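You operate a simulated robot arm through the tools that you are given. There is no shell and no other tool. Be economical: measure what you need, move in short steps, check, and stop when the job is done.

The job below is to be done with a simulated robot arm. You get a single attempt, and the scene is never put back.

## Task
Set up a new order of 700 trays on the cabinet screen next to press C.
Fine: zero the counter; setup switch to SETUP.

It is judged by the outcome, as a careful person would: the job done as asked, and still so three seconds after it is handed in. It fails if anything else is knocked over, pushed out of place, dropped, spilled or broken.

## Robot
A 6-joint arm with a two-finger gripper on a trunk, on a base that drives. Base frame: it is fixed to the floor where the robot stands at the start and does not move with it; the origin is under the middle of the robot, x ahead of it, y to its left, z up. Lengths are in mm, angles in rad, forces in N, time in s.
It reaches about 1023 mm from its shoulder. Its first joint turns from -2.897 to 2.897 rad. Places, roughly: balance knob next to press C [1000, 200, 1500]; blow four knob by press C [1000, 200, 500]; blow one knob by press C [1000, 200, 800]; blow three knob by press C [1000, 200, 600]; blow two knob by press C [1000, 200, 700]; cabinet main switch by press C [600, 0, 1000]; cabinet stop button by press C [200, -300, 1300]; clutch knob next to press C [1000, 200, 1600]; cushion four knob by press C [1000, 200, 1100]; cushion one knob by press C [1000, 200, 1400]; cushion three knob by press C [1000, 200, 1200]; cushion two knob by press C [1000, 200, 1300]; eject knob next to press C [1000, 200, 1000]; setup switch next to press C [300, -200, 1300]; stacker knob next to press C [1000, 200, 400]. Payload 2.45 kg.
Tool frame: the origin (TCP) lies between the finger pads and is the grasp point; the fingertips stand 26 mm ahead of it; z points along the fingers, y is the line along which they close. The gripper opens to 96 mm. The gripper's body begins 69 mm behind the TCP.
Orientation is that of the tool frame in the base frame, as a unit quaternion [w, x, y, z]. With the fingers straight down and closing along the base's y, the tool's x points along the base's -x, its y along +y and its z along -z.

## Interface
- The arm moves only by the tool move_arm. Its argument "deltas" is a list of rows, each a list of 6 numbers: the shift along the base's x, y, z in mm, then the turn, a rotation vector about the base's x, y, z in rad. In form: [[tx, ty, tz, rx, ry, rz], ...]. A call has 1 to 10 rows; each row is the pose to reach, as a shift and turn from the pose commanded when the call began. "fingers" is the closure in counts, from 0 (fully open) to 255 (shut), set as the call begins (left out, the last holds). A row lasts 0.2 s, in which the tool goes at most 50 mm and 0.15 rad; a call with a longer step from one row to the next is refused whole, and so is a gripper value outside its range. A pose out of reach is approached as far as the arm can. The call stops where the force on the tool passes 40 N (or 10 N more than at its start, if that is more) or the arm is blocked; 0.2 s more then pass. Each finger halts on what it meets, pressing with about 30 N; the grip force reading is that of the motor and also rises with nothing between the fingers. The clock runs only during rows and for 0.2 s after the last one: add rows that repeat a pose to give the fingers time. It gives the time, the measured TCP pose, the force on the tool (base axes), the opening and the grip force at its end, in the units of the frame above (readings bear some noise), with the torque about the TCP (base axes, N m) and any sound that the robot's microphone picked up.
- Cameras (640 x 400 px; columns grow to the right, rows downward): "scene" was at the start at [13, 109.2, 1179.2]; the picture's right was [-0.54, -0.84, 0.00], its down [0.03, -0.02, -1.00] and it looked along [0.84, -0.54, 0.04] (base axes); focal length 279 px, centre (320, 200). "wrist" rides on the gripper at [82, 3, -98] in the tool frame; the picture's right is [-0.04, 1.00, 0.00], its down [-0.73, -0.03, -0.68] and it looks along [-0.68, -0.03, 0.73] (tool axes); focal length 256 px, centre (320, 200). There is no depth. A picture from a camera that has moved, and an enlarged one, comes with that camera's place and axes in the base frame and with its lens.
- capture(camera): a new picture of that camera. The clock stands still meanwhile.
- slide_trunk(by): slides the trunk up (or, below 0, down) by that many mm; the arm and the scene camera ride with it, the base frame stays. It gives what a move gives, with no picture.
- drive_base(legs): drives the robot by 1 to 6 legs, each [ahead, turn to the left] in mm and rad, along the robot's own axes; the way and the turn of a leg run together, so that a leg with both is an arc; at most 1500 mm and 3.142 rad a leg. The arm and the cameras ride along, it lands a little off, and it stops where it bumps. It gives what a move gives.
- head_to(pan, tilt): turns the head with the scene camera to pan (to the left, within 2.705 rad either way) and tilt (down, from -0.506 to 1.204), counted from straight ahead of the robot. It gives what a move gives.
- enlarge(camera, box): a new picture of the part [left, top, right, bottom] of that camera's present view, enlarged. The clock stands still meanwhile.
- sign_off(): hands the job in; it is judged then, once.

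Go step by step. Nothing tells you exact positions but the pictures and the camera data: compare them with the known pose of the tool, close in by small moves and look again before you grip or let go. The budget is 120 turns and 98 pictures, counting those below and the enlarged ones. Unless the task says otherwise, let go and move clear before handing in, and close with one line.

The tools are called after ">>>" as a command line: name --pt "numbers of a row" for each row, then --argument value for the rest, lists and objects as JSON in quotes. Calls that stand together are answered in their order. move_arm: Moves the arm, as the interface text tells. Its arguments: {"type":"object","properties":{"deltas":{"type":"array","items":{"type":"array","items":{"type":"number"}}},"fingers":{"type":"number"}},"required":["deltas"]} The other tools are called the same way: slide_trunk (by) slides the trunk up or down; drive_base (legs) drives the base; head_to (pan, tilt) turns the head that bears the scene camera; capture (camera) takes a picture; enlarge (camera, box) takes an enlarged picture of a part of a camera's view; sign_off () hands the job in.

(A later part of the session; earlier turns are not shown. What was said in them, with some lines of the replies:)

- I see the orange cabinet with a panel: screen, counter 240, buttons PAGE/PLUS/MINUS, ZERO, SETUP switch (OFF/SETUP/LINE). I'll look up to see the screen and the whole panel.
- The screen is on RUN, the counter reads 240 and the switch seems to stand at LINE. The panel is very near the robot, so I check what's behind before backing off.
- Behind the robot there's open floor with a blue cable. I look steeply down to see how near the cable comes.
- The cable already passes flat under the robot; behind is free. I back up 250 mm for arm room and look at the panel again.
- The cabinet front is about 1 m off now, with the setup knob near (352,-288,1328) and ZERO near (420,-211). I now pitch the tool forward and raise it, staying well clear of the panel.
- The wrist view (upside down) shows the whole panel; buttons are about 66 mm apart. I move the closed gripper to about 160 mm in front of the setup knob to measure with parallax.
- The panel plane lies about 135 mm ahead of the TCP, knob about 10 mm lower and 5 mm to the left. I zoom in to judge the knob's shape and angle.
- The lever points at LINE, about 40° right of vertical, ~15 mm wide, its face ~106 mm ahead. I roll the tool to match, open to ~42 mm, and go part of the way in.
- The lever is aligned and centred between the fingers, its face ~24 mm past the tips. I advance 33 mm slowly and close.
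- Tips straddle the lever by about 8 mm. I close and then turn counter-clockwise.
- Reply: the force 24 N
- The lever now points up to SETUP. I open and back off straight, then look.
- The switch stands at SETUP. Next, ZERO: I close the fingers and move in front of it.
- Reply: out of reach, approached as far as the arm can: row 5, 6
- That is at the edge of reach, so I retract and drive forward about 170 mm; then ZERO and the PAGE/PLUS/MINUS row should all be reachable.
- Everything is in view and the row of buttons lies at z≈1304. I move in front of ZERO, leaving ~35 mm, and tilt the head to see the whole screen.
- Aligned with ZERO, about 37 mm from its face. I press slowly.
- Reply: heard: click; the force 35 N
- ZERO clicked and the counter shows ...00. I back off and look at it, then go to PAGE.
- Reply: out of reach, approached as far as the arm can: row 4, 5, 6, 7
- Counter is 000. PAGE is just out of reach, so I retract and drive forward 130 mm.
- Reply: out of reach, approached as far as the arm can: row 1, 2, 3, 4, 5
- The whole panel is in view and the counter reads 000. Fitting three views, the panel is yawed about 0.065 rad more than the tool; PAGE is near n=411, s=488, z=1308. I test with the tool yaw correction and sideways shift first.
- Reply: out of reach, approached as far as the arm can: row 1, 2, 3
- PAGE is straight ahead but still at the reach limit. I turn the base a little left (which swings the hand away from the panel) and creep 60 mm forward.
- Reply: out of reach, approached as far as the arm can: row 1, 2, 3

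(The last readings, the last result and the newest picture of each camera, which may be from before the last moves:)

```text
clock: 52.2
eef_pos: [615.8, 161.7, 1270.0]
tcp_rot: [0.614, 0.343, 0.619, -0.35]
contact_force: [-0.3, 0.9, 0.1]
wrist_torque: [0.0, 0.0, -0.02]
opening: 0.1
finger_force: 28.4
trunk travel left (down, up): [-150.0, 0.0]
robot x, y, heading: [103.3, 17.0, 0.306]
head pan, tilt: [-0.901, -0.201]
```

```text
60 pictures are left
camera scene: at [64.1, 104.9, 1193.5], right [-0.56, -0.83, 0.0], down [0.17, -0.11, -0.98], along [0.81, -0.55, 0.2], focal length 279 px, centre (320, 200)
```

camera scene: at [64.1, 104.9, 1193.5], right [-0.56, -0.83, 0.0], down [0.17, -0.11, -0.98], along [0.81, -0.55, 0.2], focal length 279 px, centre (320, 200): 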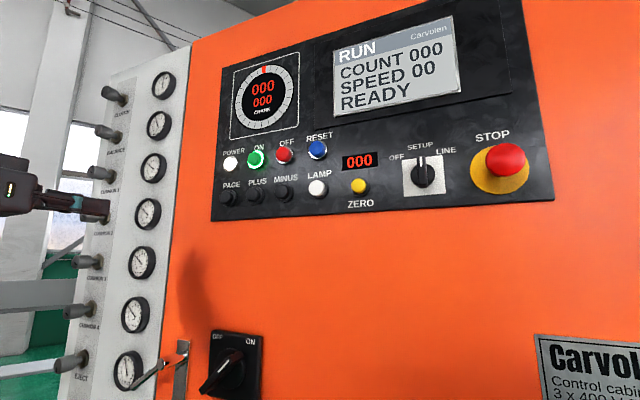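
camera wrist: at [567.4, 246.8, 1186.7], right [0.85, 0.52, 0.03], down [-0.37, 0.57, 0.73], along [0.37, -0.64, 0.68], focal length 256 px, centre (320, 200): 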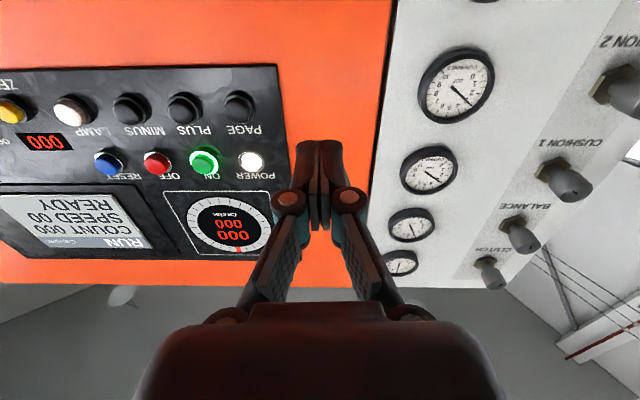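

PAGE solves to n=382, s=512, z=1309 in the corrected panel frame. I move to ~36 mm in front of it.

>>> move_arm --pt "-30 -18 12 0 0 0" --pt "-60 -36 25 0 0 0" --pt "-82.7 -50.6 38 0 0 0" --pt "-59 -89 38 0 0 0" --pt "-35 -128 38 0 0 0" --pt "-11.7 -166.6 38 0 0 0" --pt "-11.7 -166.6 38 0 0 0"

>>> capture --camera "wrist"

```text
clock: 53.8
eef_pos: [610.5, -2.9, 1327.4]
tcp_rot: [0.613, 0.344, 0.619, -0.351]
contact_force: [0.2, -0.8, 0.0]
wrist_torque: [0.0, -0.02, -0.02]
opening: 0.0
finger_force: 28.7
out of reach, approached as far as the arm can: row 1, 2, 3, 4, 5, 6, 7
trunk travel left (down, up): [-150.0, 0.0]
robot x, y, heading: [98.6, 18.3, 0.302]
head pan, tilt: [-0.901, -0.201]
```

```text
59 pictures are left
camera wrist: at [562.0, 82.5, 1244.1], right [0.85, 0.52, 0.03], down [-0.37, 0.57, 0.74], along [0.37, -0.64, 0.68], focal length 256 px, centre (320, 200)
```

wrist: 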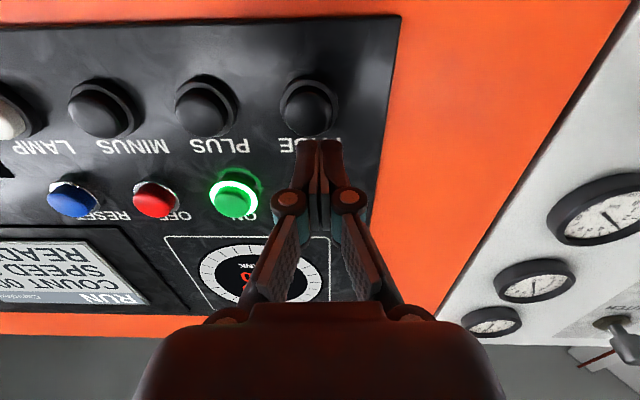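

>>> move_arm --pt "-6 -3.5 -19 0 0 0" --pt "-6 -3.5 -19 0 0 0"

>>> capture --camera "wrist"

```text
clock: 54.4
eef_pos: [613.9, -3.4, 1324.6]
tcp_rot: [0.614, 0.343, 0.619, -0.349]
contact_force: [0.2, -0.1, -0.5]
wrist_torque: [-0.03, -0.01, -0.01]
opening: 0.0
finger_force: 28.9
out of reach, approached as far as the arm can: row 1, 2
trunk travel left (down, up): [-150.0, 0.0]
robot x, y, heading: [102.0, 20.0, 0.306]
head pan, tilt: [-0.901, -0.201]
```

```text
58 pictures are left
camera wrist: at [565.1, 83.0, 1242.5], right [0.85, 0.52, 0.03], down [-0.37, 0.57, 0.74], along [0.37, -0.64, 0.68], focal length 256 px, centre (320, 200)
```

wrist: 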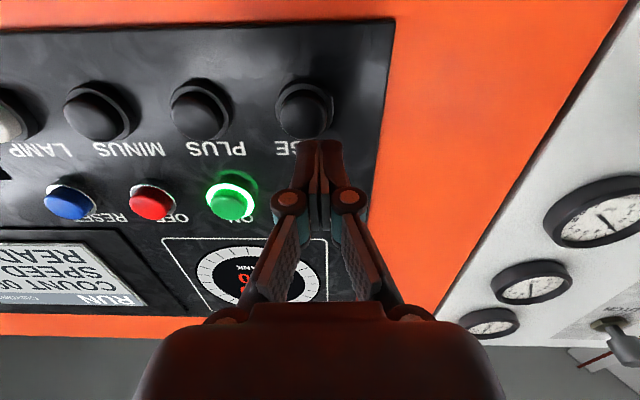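

>>> move_arm --pt "-8 -5 -17 0 0 0" --pt "-8 -5 -17 0 0 0" --pt "-8 -5 -17 0 0 0"

```text
clock: 55.2
eef_pos: [613.6, -3.1, 1325.6]
tcp_rot: [0.613, 0.343, 0.619, -0.35]
contact_force: [0.0, 0.3, 0.3]
wrist_torque: [0.0, -0.02, 0.0]
opening: 0.1
finger_force: 28.4
out of reach, approached as far as the arm can: row 1, 2, 3
trunk travel left (down, up): [-150.0, 0.0]
robot x, y, heading: [100.5, 18.4, 0.305]
head pan, tilt: [-0.901, -0.201]
```

The arm is stuck against a posture limit with the tool sideways to the robot. Better to place the robot squarely facing the panel; I check the floor on the left first.

>>> head_to --pan 0.9 --tilt 0.45

>>> capture --camera "scene"

>>> head_to --pan 0.0 --tilt 0.45

>>> capture --camera "scene"

```text
clock: 57.0
eef_pos: [613.7, -2.0, 1323.6]
tcp_rot: [0.614, 0.344, 0.619, -0.35]
contact_force: [-0.7, 0.3, -0.5]
wrist_torque: [0.0, -0.01, 0.0]
opening: 0.1
finger_force: 28.6
trunk travel left (down, up): [-150.0, 0.0]
robot x, y, heading: [100.9, 20.3, 0.304]
head pan, tilt: [0.901, 0.45]
```

```text
57 pictures are left
camera scene: at [28.0, 237.2, 1134.4], right [0.93, -0.36, 0.0], down [-0.16, -0.41, -0.9], along [0.32, 0.84, -0.44], focal length 279 px, centre (320, 200)
```

scene: 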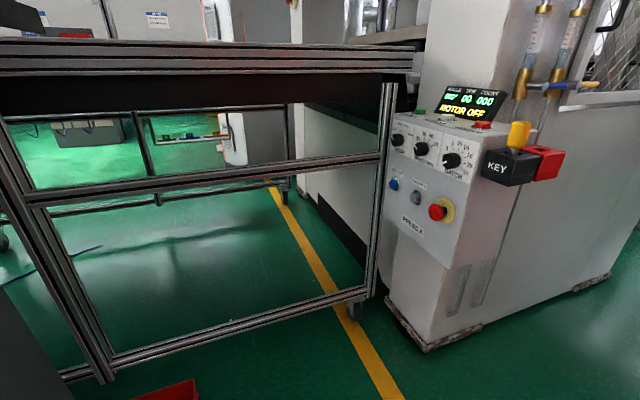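

```text
clock: 58.2
eef_pos: [612.5, -2.0, 1325.1]
tcp_rot: [0.614, 0.343, 0.619, -0.35]
contact_force: [-0.1, 0.5, 0.6]
wrist_torque: [0.01, 0.0, 0.02]
opening: 0.1
finger_force: 28.9
trunk travel left (down, up): [-150.0, 0.0]
robot x, y, heading: [100.3, 19.2, 0.303]
head pan, tilt: [0.0, 0.45]
```

```text
56 pictures are left
camera scene: at [82.8, 179.1, 1134.4], right [0.3, -0.95, 0.0], down [-0.42, -0.13, -0.9], along [0.86, 0.27, -0.44], focal length 279 px, centre (320, 200)
```

scene: 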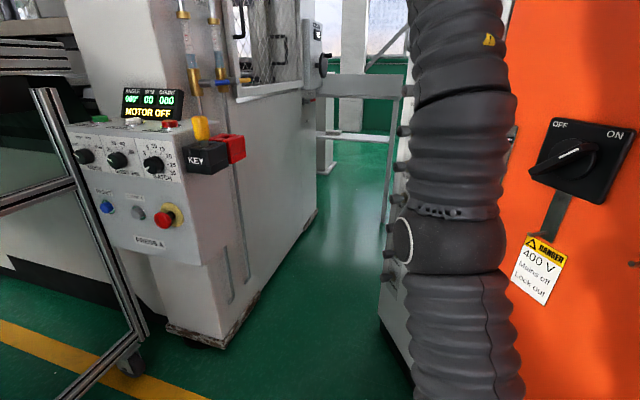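

Press A's panel and a frame stand to the left, but there's room to shift about 280 mm that way. I retract the hand, turn left, drive, and turn back right to face the panel more squarely.

>>> move_arm --pt "-20 30 10 0 0 0" --pt "-45 60 10 0 0 0" --pt "-70 90 10 0 0 0" --pt "-90 110 10 0 0 0" --pt "-90 110 10 0 0 0"

>>> drive_base --legs '[[0, 1.25], [275, 0], [0, -1.6]]'

>>> head_to --pan -0.5 --tilt -0.1

>>> capture --camera "scene"

```text
clock: 59.4
eef_pos: [524.1, 108.4, 1333.5]
tcp_rot: [0.615, 0.343, 0.618, -0.35]
contact_force: [0.1, -0.7, 0.5]
wrist_torque: [-0.01, 0.0, 0.0]
opening: 0.0
finger_force: 28.1
out of reach, approached as far as the arm can: row 1, 2, 3, 4, 5
trunk travel left (down, up): [-150.0, 0.0]
robot x, y, heading: [103.7, 18.6, 0.307]
head pan, tilt: [0.0, 0.45]
```

```text
clock: 68.3
eef_pos: [532.0, 244.2, 1333.6]
tcp_rot: [0.551, 0.436, 0.557, -0.443]
contact_force: [-0.5, -1.4, -0.7]
wrist_torque: [0.01, 0.04, 0.01]
opening: 0.0
finger_force: 28.8
trunk travel left (down, up): [-150.0, 0.0]
robot x, y, heading: [104.2, 294.5, -0.013]
head pan, tilt: [0.0, 0.45]
```

```text
clock: 69.2
eef_pos: [532.0, 244.4, 1332.2]
tcp_rot: [0.551, 0.436, 0.557, -0.443]
contact_force: [-0.4, 0.0, 0.5]
wrist_torque: [0.0, -0.02, -0.01]
opening: 0.1
finger_force: 28.7
trunk travel left (down, up): [-150.0, 0.0]
robot x, y, heading: [105.4, 291.2, -0.013]
head pan, tilt: [-0.499, -0.099]
```

```text
55 pictures are left
camera scene: at [119.3, 407.1, 1184.7], right [-0.49, -0.87, 0.0], down [0.09, -0.05, -1.0], along [0.87, -0.49, 0.1], focal length 279 px, centre (320, 200)
```

scene: 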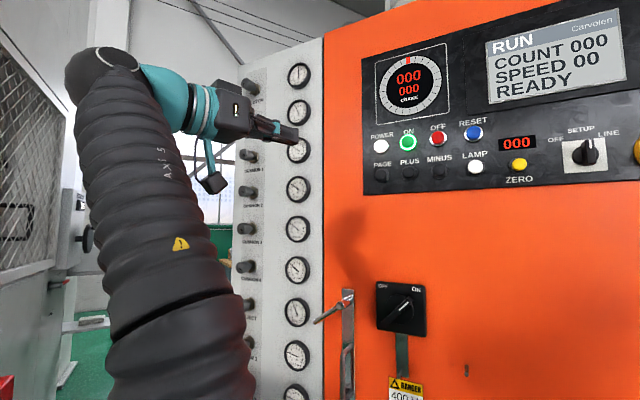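

Good clear view. I turn the base right 0.5 rad and rotate the tool back to face the panel.

>>> move_arm --pt "0 0 0 0 0 0.14" --pt "0 0 0 0 0 0.28" --pt "0 0 0 0 0 0.42" --pt "0 0 0 0 0 0.42"

>>> drive_base --legs '[[0, -0.5]]'

>>> move_arm --pt "0 0 0 0 0 0.13" --pt "0 0 0 0 0 0.26" --pt "0 0 0 0 0 0.4" --pt "0 0 0 0 0 0.4"

>>> capture --camera "scene"

>>> capture --camera "wrist"

```text
clock: 70.2
eef_pos: [532.5, 244.2, 1332.9]
tcp_rot: [0.631, 0.31, 0.636, -0.318]
contact_force: [0.4, -0.5, 0.2]
wrist_torque: [0.02, 0.0, 0.01]
opening: 0.2
finger_force: 28.2
trunk travel left (down, up): [-150.0, 0.0]
robot x, y, heading: [104.2, 290.4, -0.015]
head pan, tilt: [-0.499, -0.099]
```

```text
clock: 72.0
eef_pos: [457.3, 45.3, 1331.9]
tcp_rot: [0.533, 0.458, 0.539, -0.464]
contact_force: [0.2, 0.3, 0.4]
wrist_torque: [0.01, 0.01, 0.03]
opening: 0.0
finger_force: 28.2
trunk travel left (down, up): [-150.0, 0.0]
robot x, y, heading: [106.2, 292.5, -0.513]
head pan, tilt: [-0.499, -0.099]
```

```text
clock: 73.0
eef_pos: [458.9, 45.4, 1333.0]
tcp_rot: [0.615, 0.341, 0.62, -0.349]
contact_force: [1.0, -0.2, -0.1]
wrist_torque: [-0.03, -0.02, -0.01]
opening: 0.0
finger_force: 29.0
trunk travel left (down, up): [-150.0, 0.0]
robot x, y, heading: [98.8, 292.5, -0.507]
head pan, tilt: [-0.499, -0.099]
```

```text
54 pictures are left
camera scene: at [172.2, 384.4, 1184.8], right [-0.85, -0.53, 0.0], down [0.05, -0.08, -1.0], along [0.53, -0.84, 0.1], focal length 279 px, centre (320, 200)
```

scene: 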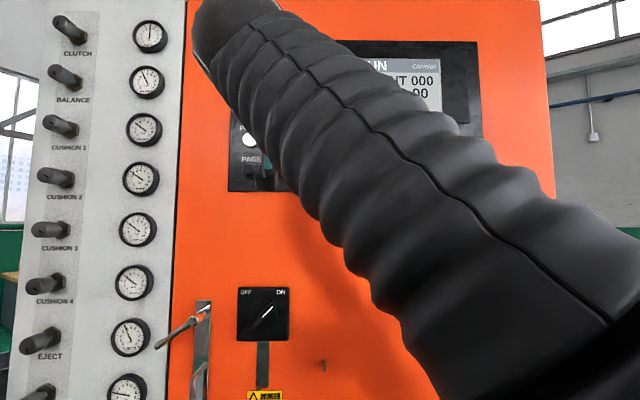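

```text
53 pictures are left
camera wrist: at [408.6, 130.5, 1250.1], right [0.85, 0.52, 0.03], down [-0.37, 0.57, 0.73], along [0.37, -0.64, 0.68], focal length 256 px, centre (320, 200)
```

wrist: 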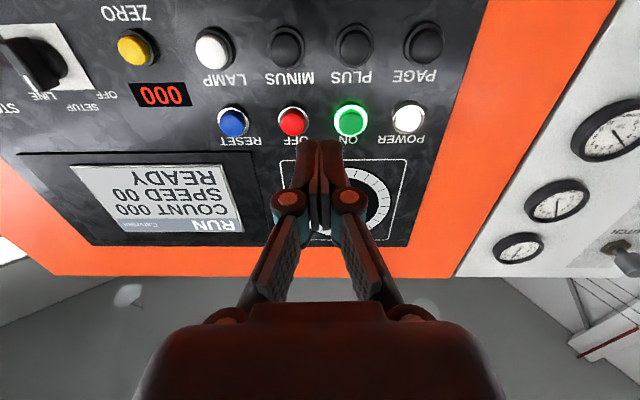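

Now squarely set: PAGE at s≈513, PLUS ≈447, MINUS ≈380, z≈1310. I move in front of PAGE.

>>> move_arm --pt "28 17 -12 0 0 0" --pt "56 34 -24 0 0 0" --pt "83.2 50.9 -24 0 0 0" --pt "105 15.5 -24 0 0 0" --pt "127 -20 -24 0 0 0" --pt "147.9 -54.9 -24 0 0 0" --pt "147.9 -54.9 -24 0 0 0"

>>> capture --camera "wrist"

```text
clock: 74.7
eef_pos: [606.8, -12.4, 1310.1]
tcp_rot: [0.615, 0.342, 0.619, -0.349]
contact_force: [-0.2, 0.2, 0.2]
wrist_torque: [-0.02, -0.02, -0.04]
opening: 0.0
finger_force: 28.8
trunk travel left (down, up): [-150.0, 0.0]
robot x, y, heading: [104.2, 294.5, -0.511]
head pan, tilt: [-0.499, -0.099]
```

```text
52 pictures are left
camera wrist: at [557.7, 72.0, 1228.7], right [0.85, 0.52, 0.03], down [-0.37, 0.57, 0.73], along [0.37, -0.64, 0.68], focal length 256 px, centre (320, 200)
```

wrist: 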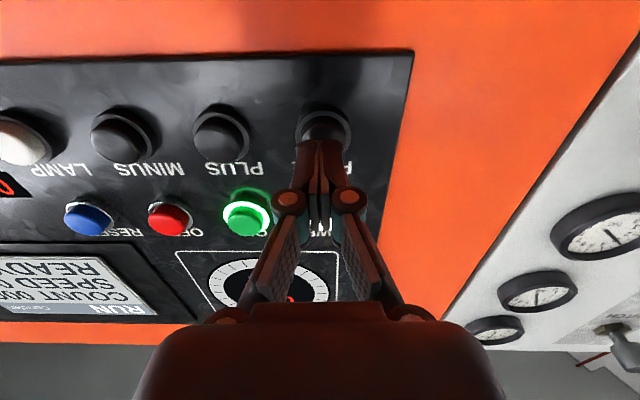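

PAGE is reachable and centred. I press it and pull back.

>>> move_arm --pt "6.3 -10.2 0 0 0 0" --pt "12.5 -20.5 0 0 0 0" --pt "14.6 -23.9 0 0 0 0" --pt "15.7 -25.6 0 0 0 0" --pt "16.7 -27.3 0 0 0 0" --pt "17.7 -29 0 0 0 0" --pt "12.5 -20.5 0 0 0 0" --pt "0 0 0 0 0 0"

>>> capture --camera "wrist"

```text
clock: 75.5
eef_pos: [616.1, -27.1, 1311.4]
tcp_rot: [0.616, 0.342, 0.619, -0.347]
contact_force: [-14.7, 23.2, -12.7]
wrist_torque: [0.29, 0.16, 0.02]
opening: 5.9
finger_force: 28.9
trunk travel left (down, up): [-150.0, 0.0]
robot x, y, heading: [98.2, 292.9, -0.505]
head pan, tilt: [-0.499, -0.099]
heard: click
stopped in row 3: the force on the tool passed its limit at 44 N (the readings are from after the stop); the commanded pose is now the measured one
```

```text
51 pictures are left
camera wrist: at [567.9, 56.6, 1229.2], right [0.85, 0.53, 0.03], down [-0.38, 0.56, 0.73], along [0.37, -0.64, 0.68], focal length 256 px, centre (320, 200)
```

wrist: 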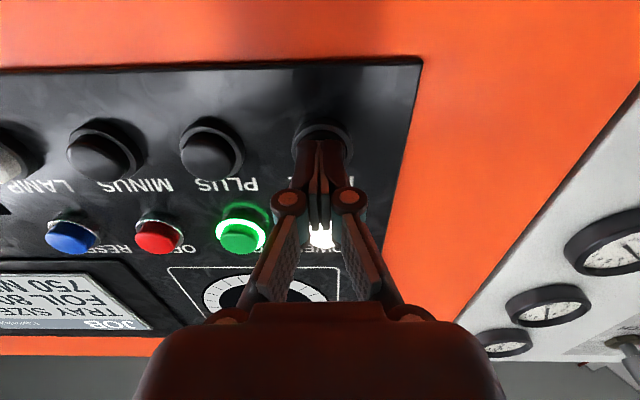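

PAGE clicked; the screen changed to a JOB page. I back off to read it.

>>> move_arm --pt "-10 15 -1 0 0 0" --pt "-30 45 -1 0 0 0" --pt "-50 75 -1 0 0 0" --pt "-60 90 -1 0 0 0" --pt "-60 90 -1 0 0 0"

>>> capture --camera "wrist"

>>> head_to --pan -0.7 --tilt -0.3

>>> capture --camera "scene"

```text
clock: 76.7
eef_pos: [558.4, 59.2, 1308.3]
tcp_rot: [0.615, 0.341, 0.62, -0.347]
contact_force: [-0.2, -0.6, -0.3]
wrist_torque: [0.03, 0.01, -0.04]
opening: 0.2
finger_force: 28.7
trunk travel left (down, up): [-150.0, 0.0]
robot x, y, heading: [109.4, 290.1, -0.506]
head pan, tilt: [-0.499, -0.099]
```

```text
50 pictures are left
camera wrist: at [509.6, 144.1, 1226.3], right [0.85, 0.52, 0.03], down [-0.37, 0.57, 0.73], along [0.37, -0.64, 0.68], focal length 256 px, centre (320, 200)
```

wrist: 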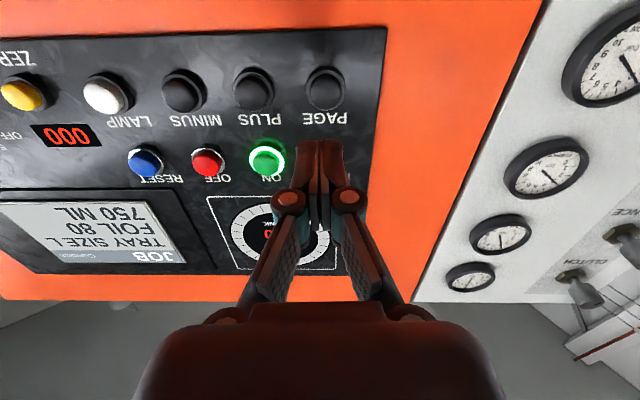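

```text
clock: 77.4
eef_pos: [558.3, 59.1, 1309.5]
tcp_rot: [0.616, 0.342, 0.619, -0.347]
contact_force: [0.9, -0.9, -0.4]
wrist_torque: [0.01, 0.03, -0.01]
opening: 0.0
finger_force: 28.6
trunk travel left (down, up): [-150.0, 0.0]
robot x, y, heading: [101.5, 290.5, -0.508]
head pan, tilt: [-0.7, -0.3]
```

```text
49 pictures are left
camera scene: at [153.1, 385.0, 1201.5], right [-0.93, -0.36, 0.0], down [0.1, -0.28, -0.96], along [0.34, -0.89, 0.3], focal length 279 px, centre (320, 200)
```

scene: 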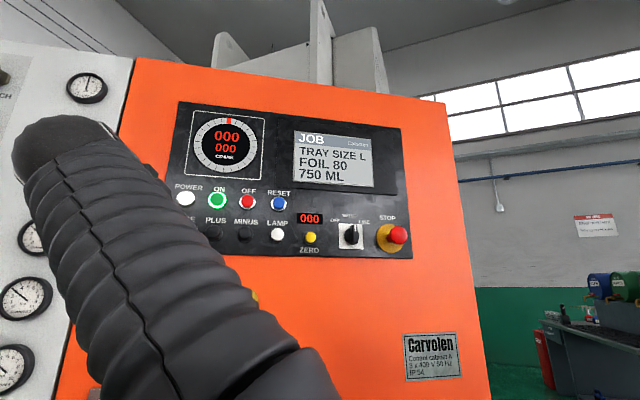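

The JOB page isn't the order; I press PAGE again, with the scene camera now seeing the screen.

>>> move_arm --pt "23 -32.5 0 0 0 0" --pt "44 -66.6 0 0 0 0" --pt "53.7 -82 0 0 0 0" --pt "54.7 -83.7 0 0 0 0" --pt "55.7 -85.4 0 0 0 0" --pt "56.5 -86.7 0 0 0 0" --pt "44 -66.6 0 0 0 0" --pt "44 -66.6 0 0 0 0"

>>> capture --camera "scene"

```text
clock: 79.2
eef_pos: [603.8, -8.4, 1308.9]
tcp_rot: [0.615, 0.342, 0.619, -0.347]
contact_force: [0.4, 0.0, 0.0]
wrist_torque: [0.02, -0.02, -0.02]
opening: 0.0
finger_force: 28.6
trunk travel left (down, up): [-150.0, 0.0]
robot x, y, heading: [100.8, 290.4, -0.504]
head pan, tilt: [-0.7, -0.3]
heard: click
```

```text
48 pictures are left
camera scene: at [153.1, 384.9, 1201.5], right [-0.93, -0.36, 0.0], down [0.1, -0.28, -0.96], along [0.34, -0.89, 0.3], focal length 279 px, centre (320, 200)
```

scene: 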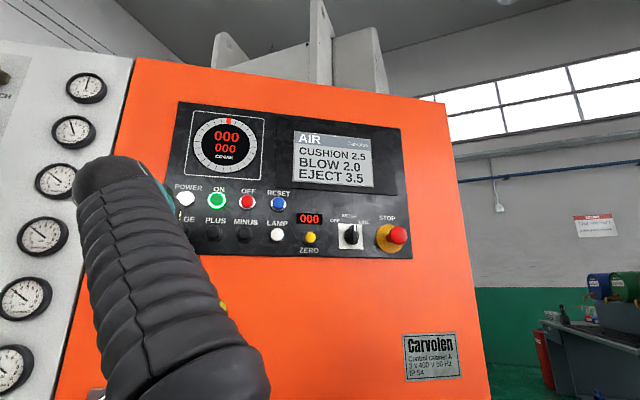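

AIR page now. Another PAGE press with the same stroke.

>>> move_arm --pt "9.7 -15.4 0 0 0 0" --pt "10.7 -17.1 0 0 0 0" --pt "11.7 -18.8 0 0 0 0" --pt "12.5 -20.1 0 0 0 0" --pt "0 0 0 0 0 0" --pt "0 0 0 0 0 0"

>>> enlarge --camera "scene" --box '[160, 90, 420, 260]'

```text
clock: 80.6
eef_pos: [601.2, -9.2, 1310.5]
tcp_rot: [0.614, 0.343, 0.619, -0.349]
contact_force: [0.1, -0.3, 0.2]
wrist_torque: [-0.04, 0.03, 0.01]
opening: 0.1
finger_force: 28.8
trunk travel left (down, up): [-150.0, 0.0]
robot x, y, heading: [104.4, 293.2, -0.507]
head pan, tilt: [-0.7, -0.3]
heard: click
```

```text
2.35 times, centred on (290, 175) of scene
camera zoom: at [153.1, 384.9, 1201.5], right [-0.93, -0.36, 0.0], down [0.1, -0.28, -0.96], along [0.34, -0.89, 0.3], focal length 657 px, centre (391, 259)
```

zoom: 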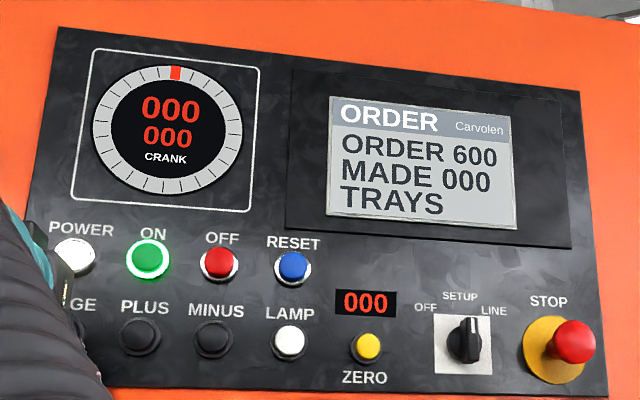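

ORDER page: ORDER 600. I shift 65 mm to PLUS and check alignment.

>>> move_arm --pt "-28 -17 0 0 0 0" --pt "-55 -33.7 0 0 0 0" --pt "-55 -33.7 0 0 0 0"

>>> capture --camera "wrist"

```text
clock: 81.4
eef_pos: [547.7, -42.4, 1308.6]
tcp_rot: [0.616, 0.341, 0.62, -0.347]
contact_force: [0.0, 0.5, 0.2]
wrist_torque: [0.03, -0.02, -0.02]
opening: 0.0
finger_force: 28.9
trunk travel left (down, up): [-150.0, 0.0]
robot x, y, heading: [101.0, 288.1, -0.508]
head pan, tilt: [-0.7, -0.3]
```

```text
46 pictures are left
camera wrist: at [498.4, 42.2, 1226.6], right [0.85, 0.53, 0.03], down [-0.37, 0.56, 0.73], along [0.37, -0.64, 0.68], focal length 256 px, centre (320, 200)
```

wrist: 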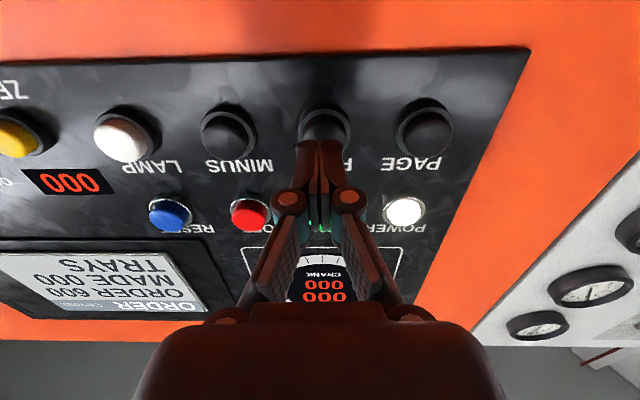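

Aligned with PLUS. I press with the same stroke.

>>> move_arm --pt "9.7 -15.4 0 0 0 0" --pt "10.7 -17.1 0 0 0 0" --pt "11.7 -18.8 0 0 0 0" --pt "12.5 -20.1 0 0 0 0" --pt "0 0 0 0 0 0" --pt "0 0 0 0 0 0"

>>> enlarge --camera "scene" --box '[160, 90, 420, 260]'

```text
clock: 82.8
eef_pos: [547.8, -42.5, 1307.7]
tcp_rot: [0.615, 0.342, 0.619, -0.347]
contact_force: [0.0, 0.5, 0.2]
wrist_torque: [0.01, 0.04, 0.01]
opening: 0.0
finger_force: 28.1
trunk travel left (down, up): [-150.0, 0.0]
robot x, y, heading: [100.1, 290.9, -0.505]
head pan, tilt: [-0.7, -0.3]
heard: click
```

```text
2.35 times, centred on (290, 175) of scene
camera zoom: at [153.1, 384.9, 1201.5], right [-0.93, -0.36, 0.0], down [0.1, -0.28, -0.96], along [0.34, -0.89, 0.3], focal length 657 px, centre (391, 259)
```

zoom: 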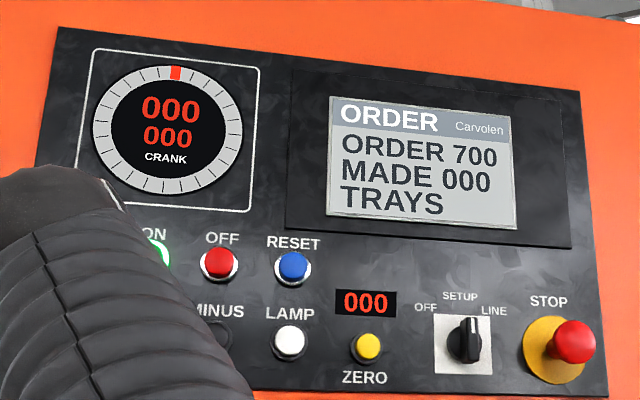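

ORDER 700, counter 000, switch at SETUP. I move the hand clear and take a last look.

>>> move_arm --pt "-20 34 0 0 0 0" --pt "-40 68 0 0 0 0" --pt "-60 102 0 0 0 0" --pt "-60 102 0 0 0 0"

>>> capture --camera "scene"

>>> enlarge --camera "scene" --box '[270, 110, 420, 260]'

>>> capture --camera "wrist"

```text
clock: 83.8
eef_pos: [486.4, 59.4, 1309.4]
tcp_rot: [0.615, 0.342, 0.619, -0.347]
contact_force: [0.3, 0.2, 0.0]
wrist_torque: [-0.01, -0.04, 0.01]
opening: 0.4
finger_force: 28.7
trunk travel left (down, up): [-150.0, 0.0]
robot x, y, heading: [101.7, 292.6, -0.514]
head pan, tilt: [-0.7, -0.3]
```

```text
44 pictures are left
camera scene: at [153.0, 384.9, 1201.5], right [-0.93, -0.36, 0.0], down [0.1, -0.28, -0.96], along [0.34, -0.89, 0.3], focal length 279 px, centre (320, 200)
```

scene: 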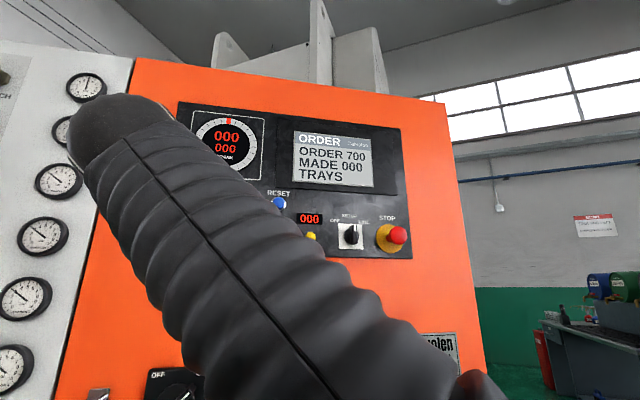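

```text
2.67 times, centred on (345, 185) of scene
camera zoom: at [153.0, 384.9, 1201.5], right [-0.93, -0.36, 0.0], down [0.1, -0.28, -0.96], along [0.34, -0.89, 0.3], focal length 745 px, centre (253, 240)
```

zoom: 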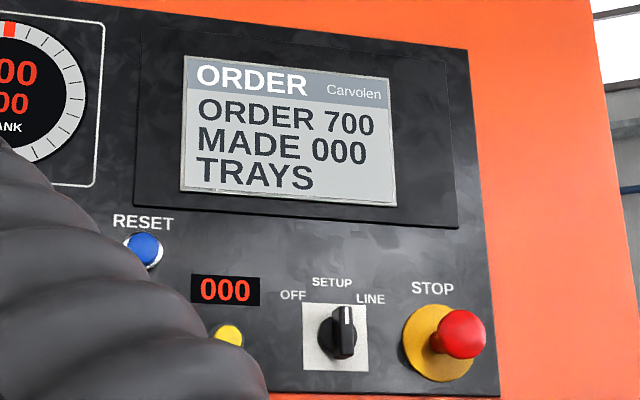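

```text
42 pictures are left
camera wrist: at [437.4, 145.0, 1227.7], right [0.85, 0.52, 0.03], down [-0.37, 0.57, 0.73], along [0.37, -0.64, 0.68], focal length 256 px, centre (320, 200)
```

wrist: 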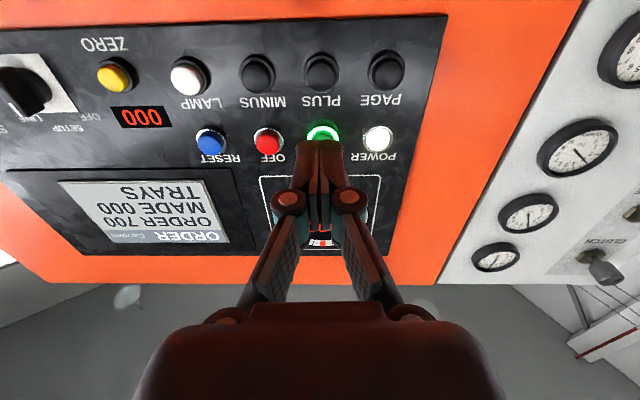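

The screen shows ORDER 700, the counter reads 000, the switch points to SETUP and the hand is clear. I hand in.

>>> sign_off

```text
The job is handed in.
```

The order is set to 700 trays on the cabinet screen, the counter reads 000, the setup switch stands at SETUP, and the arm is clear of the panel.
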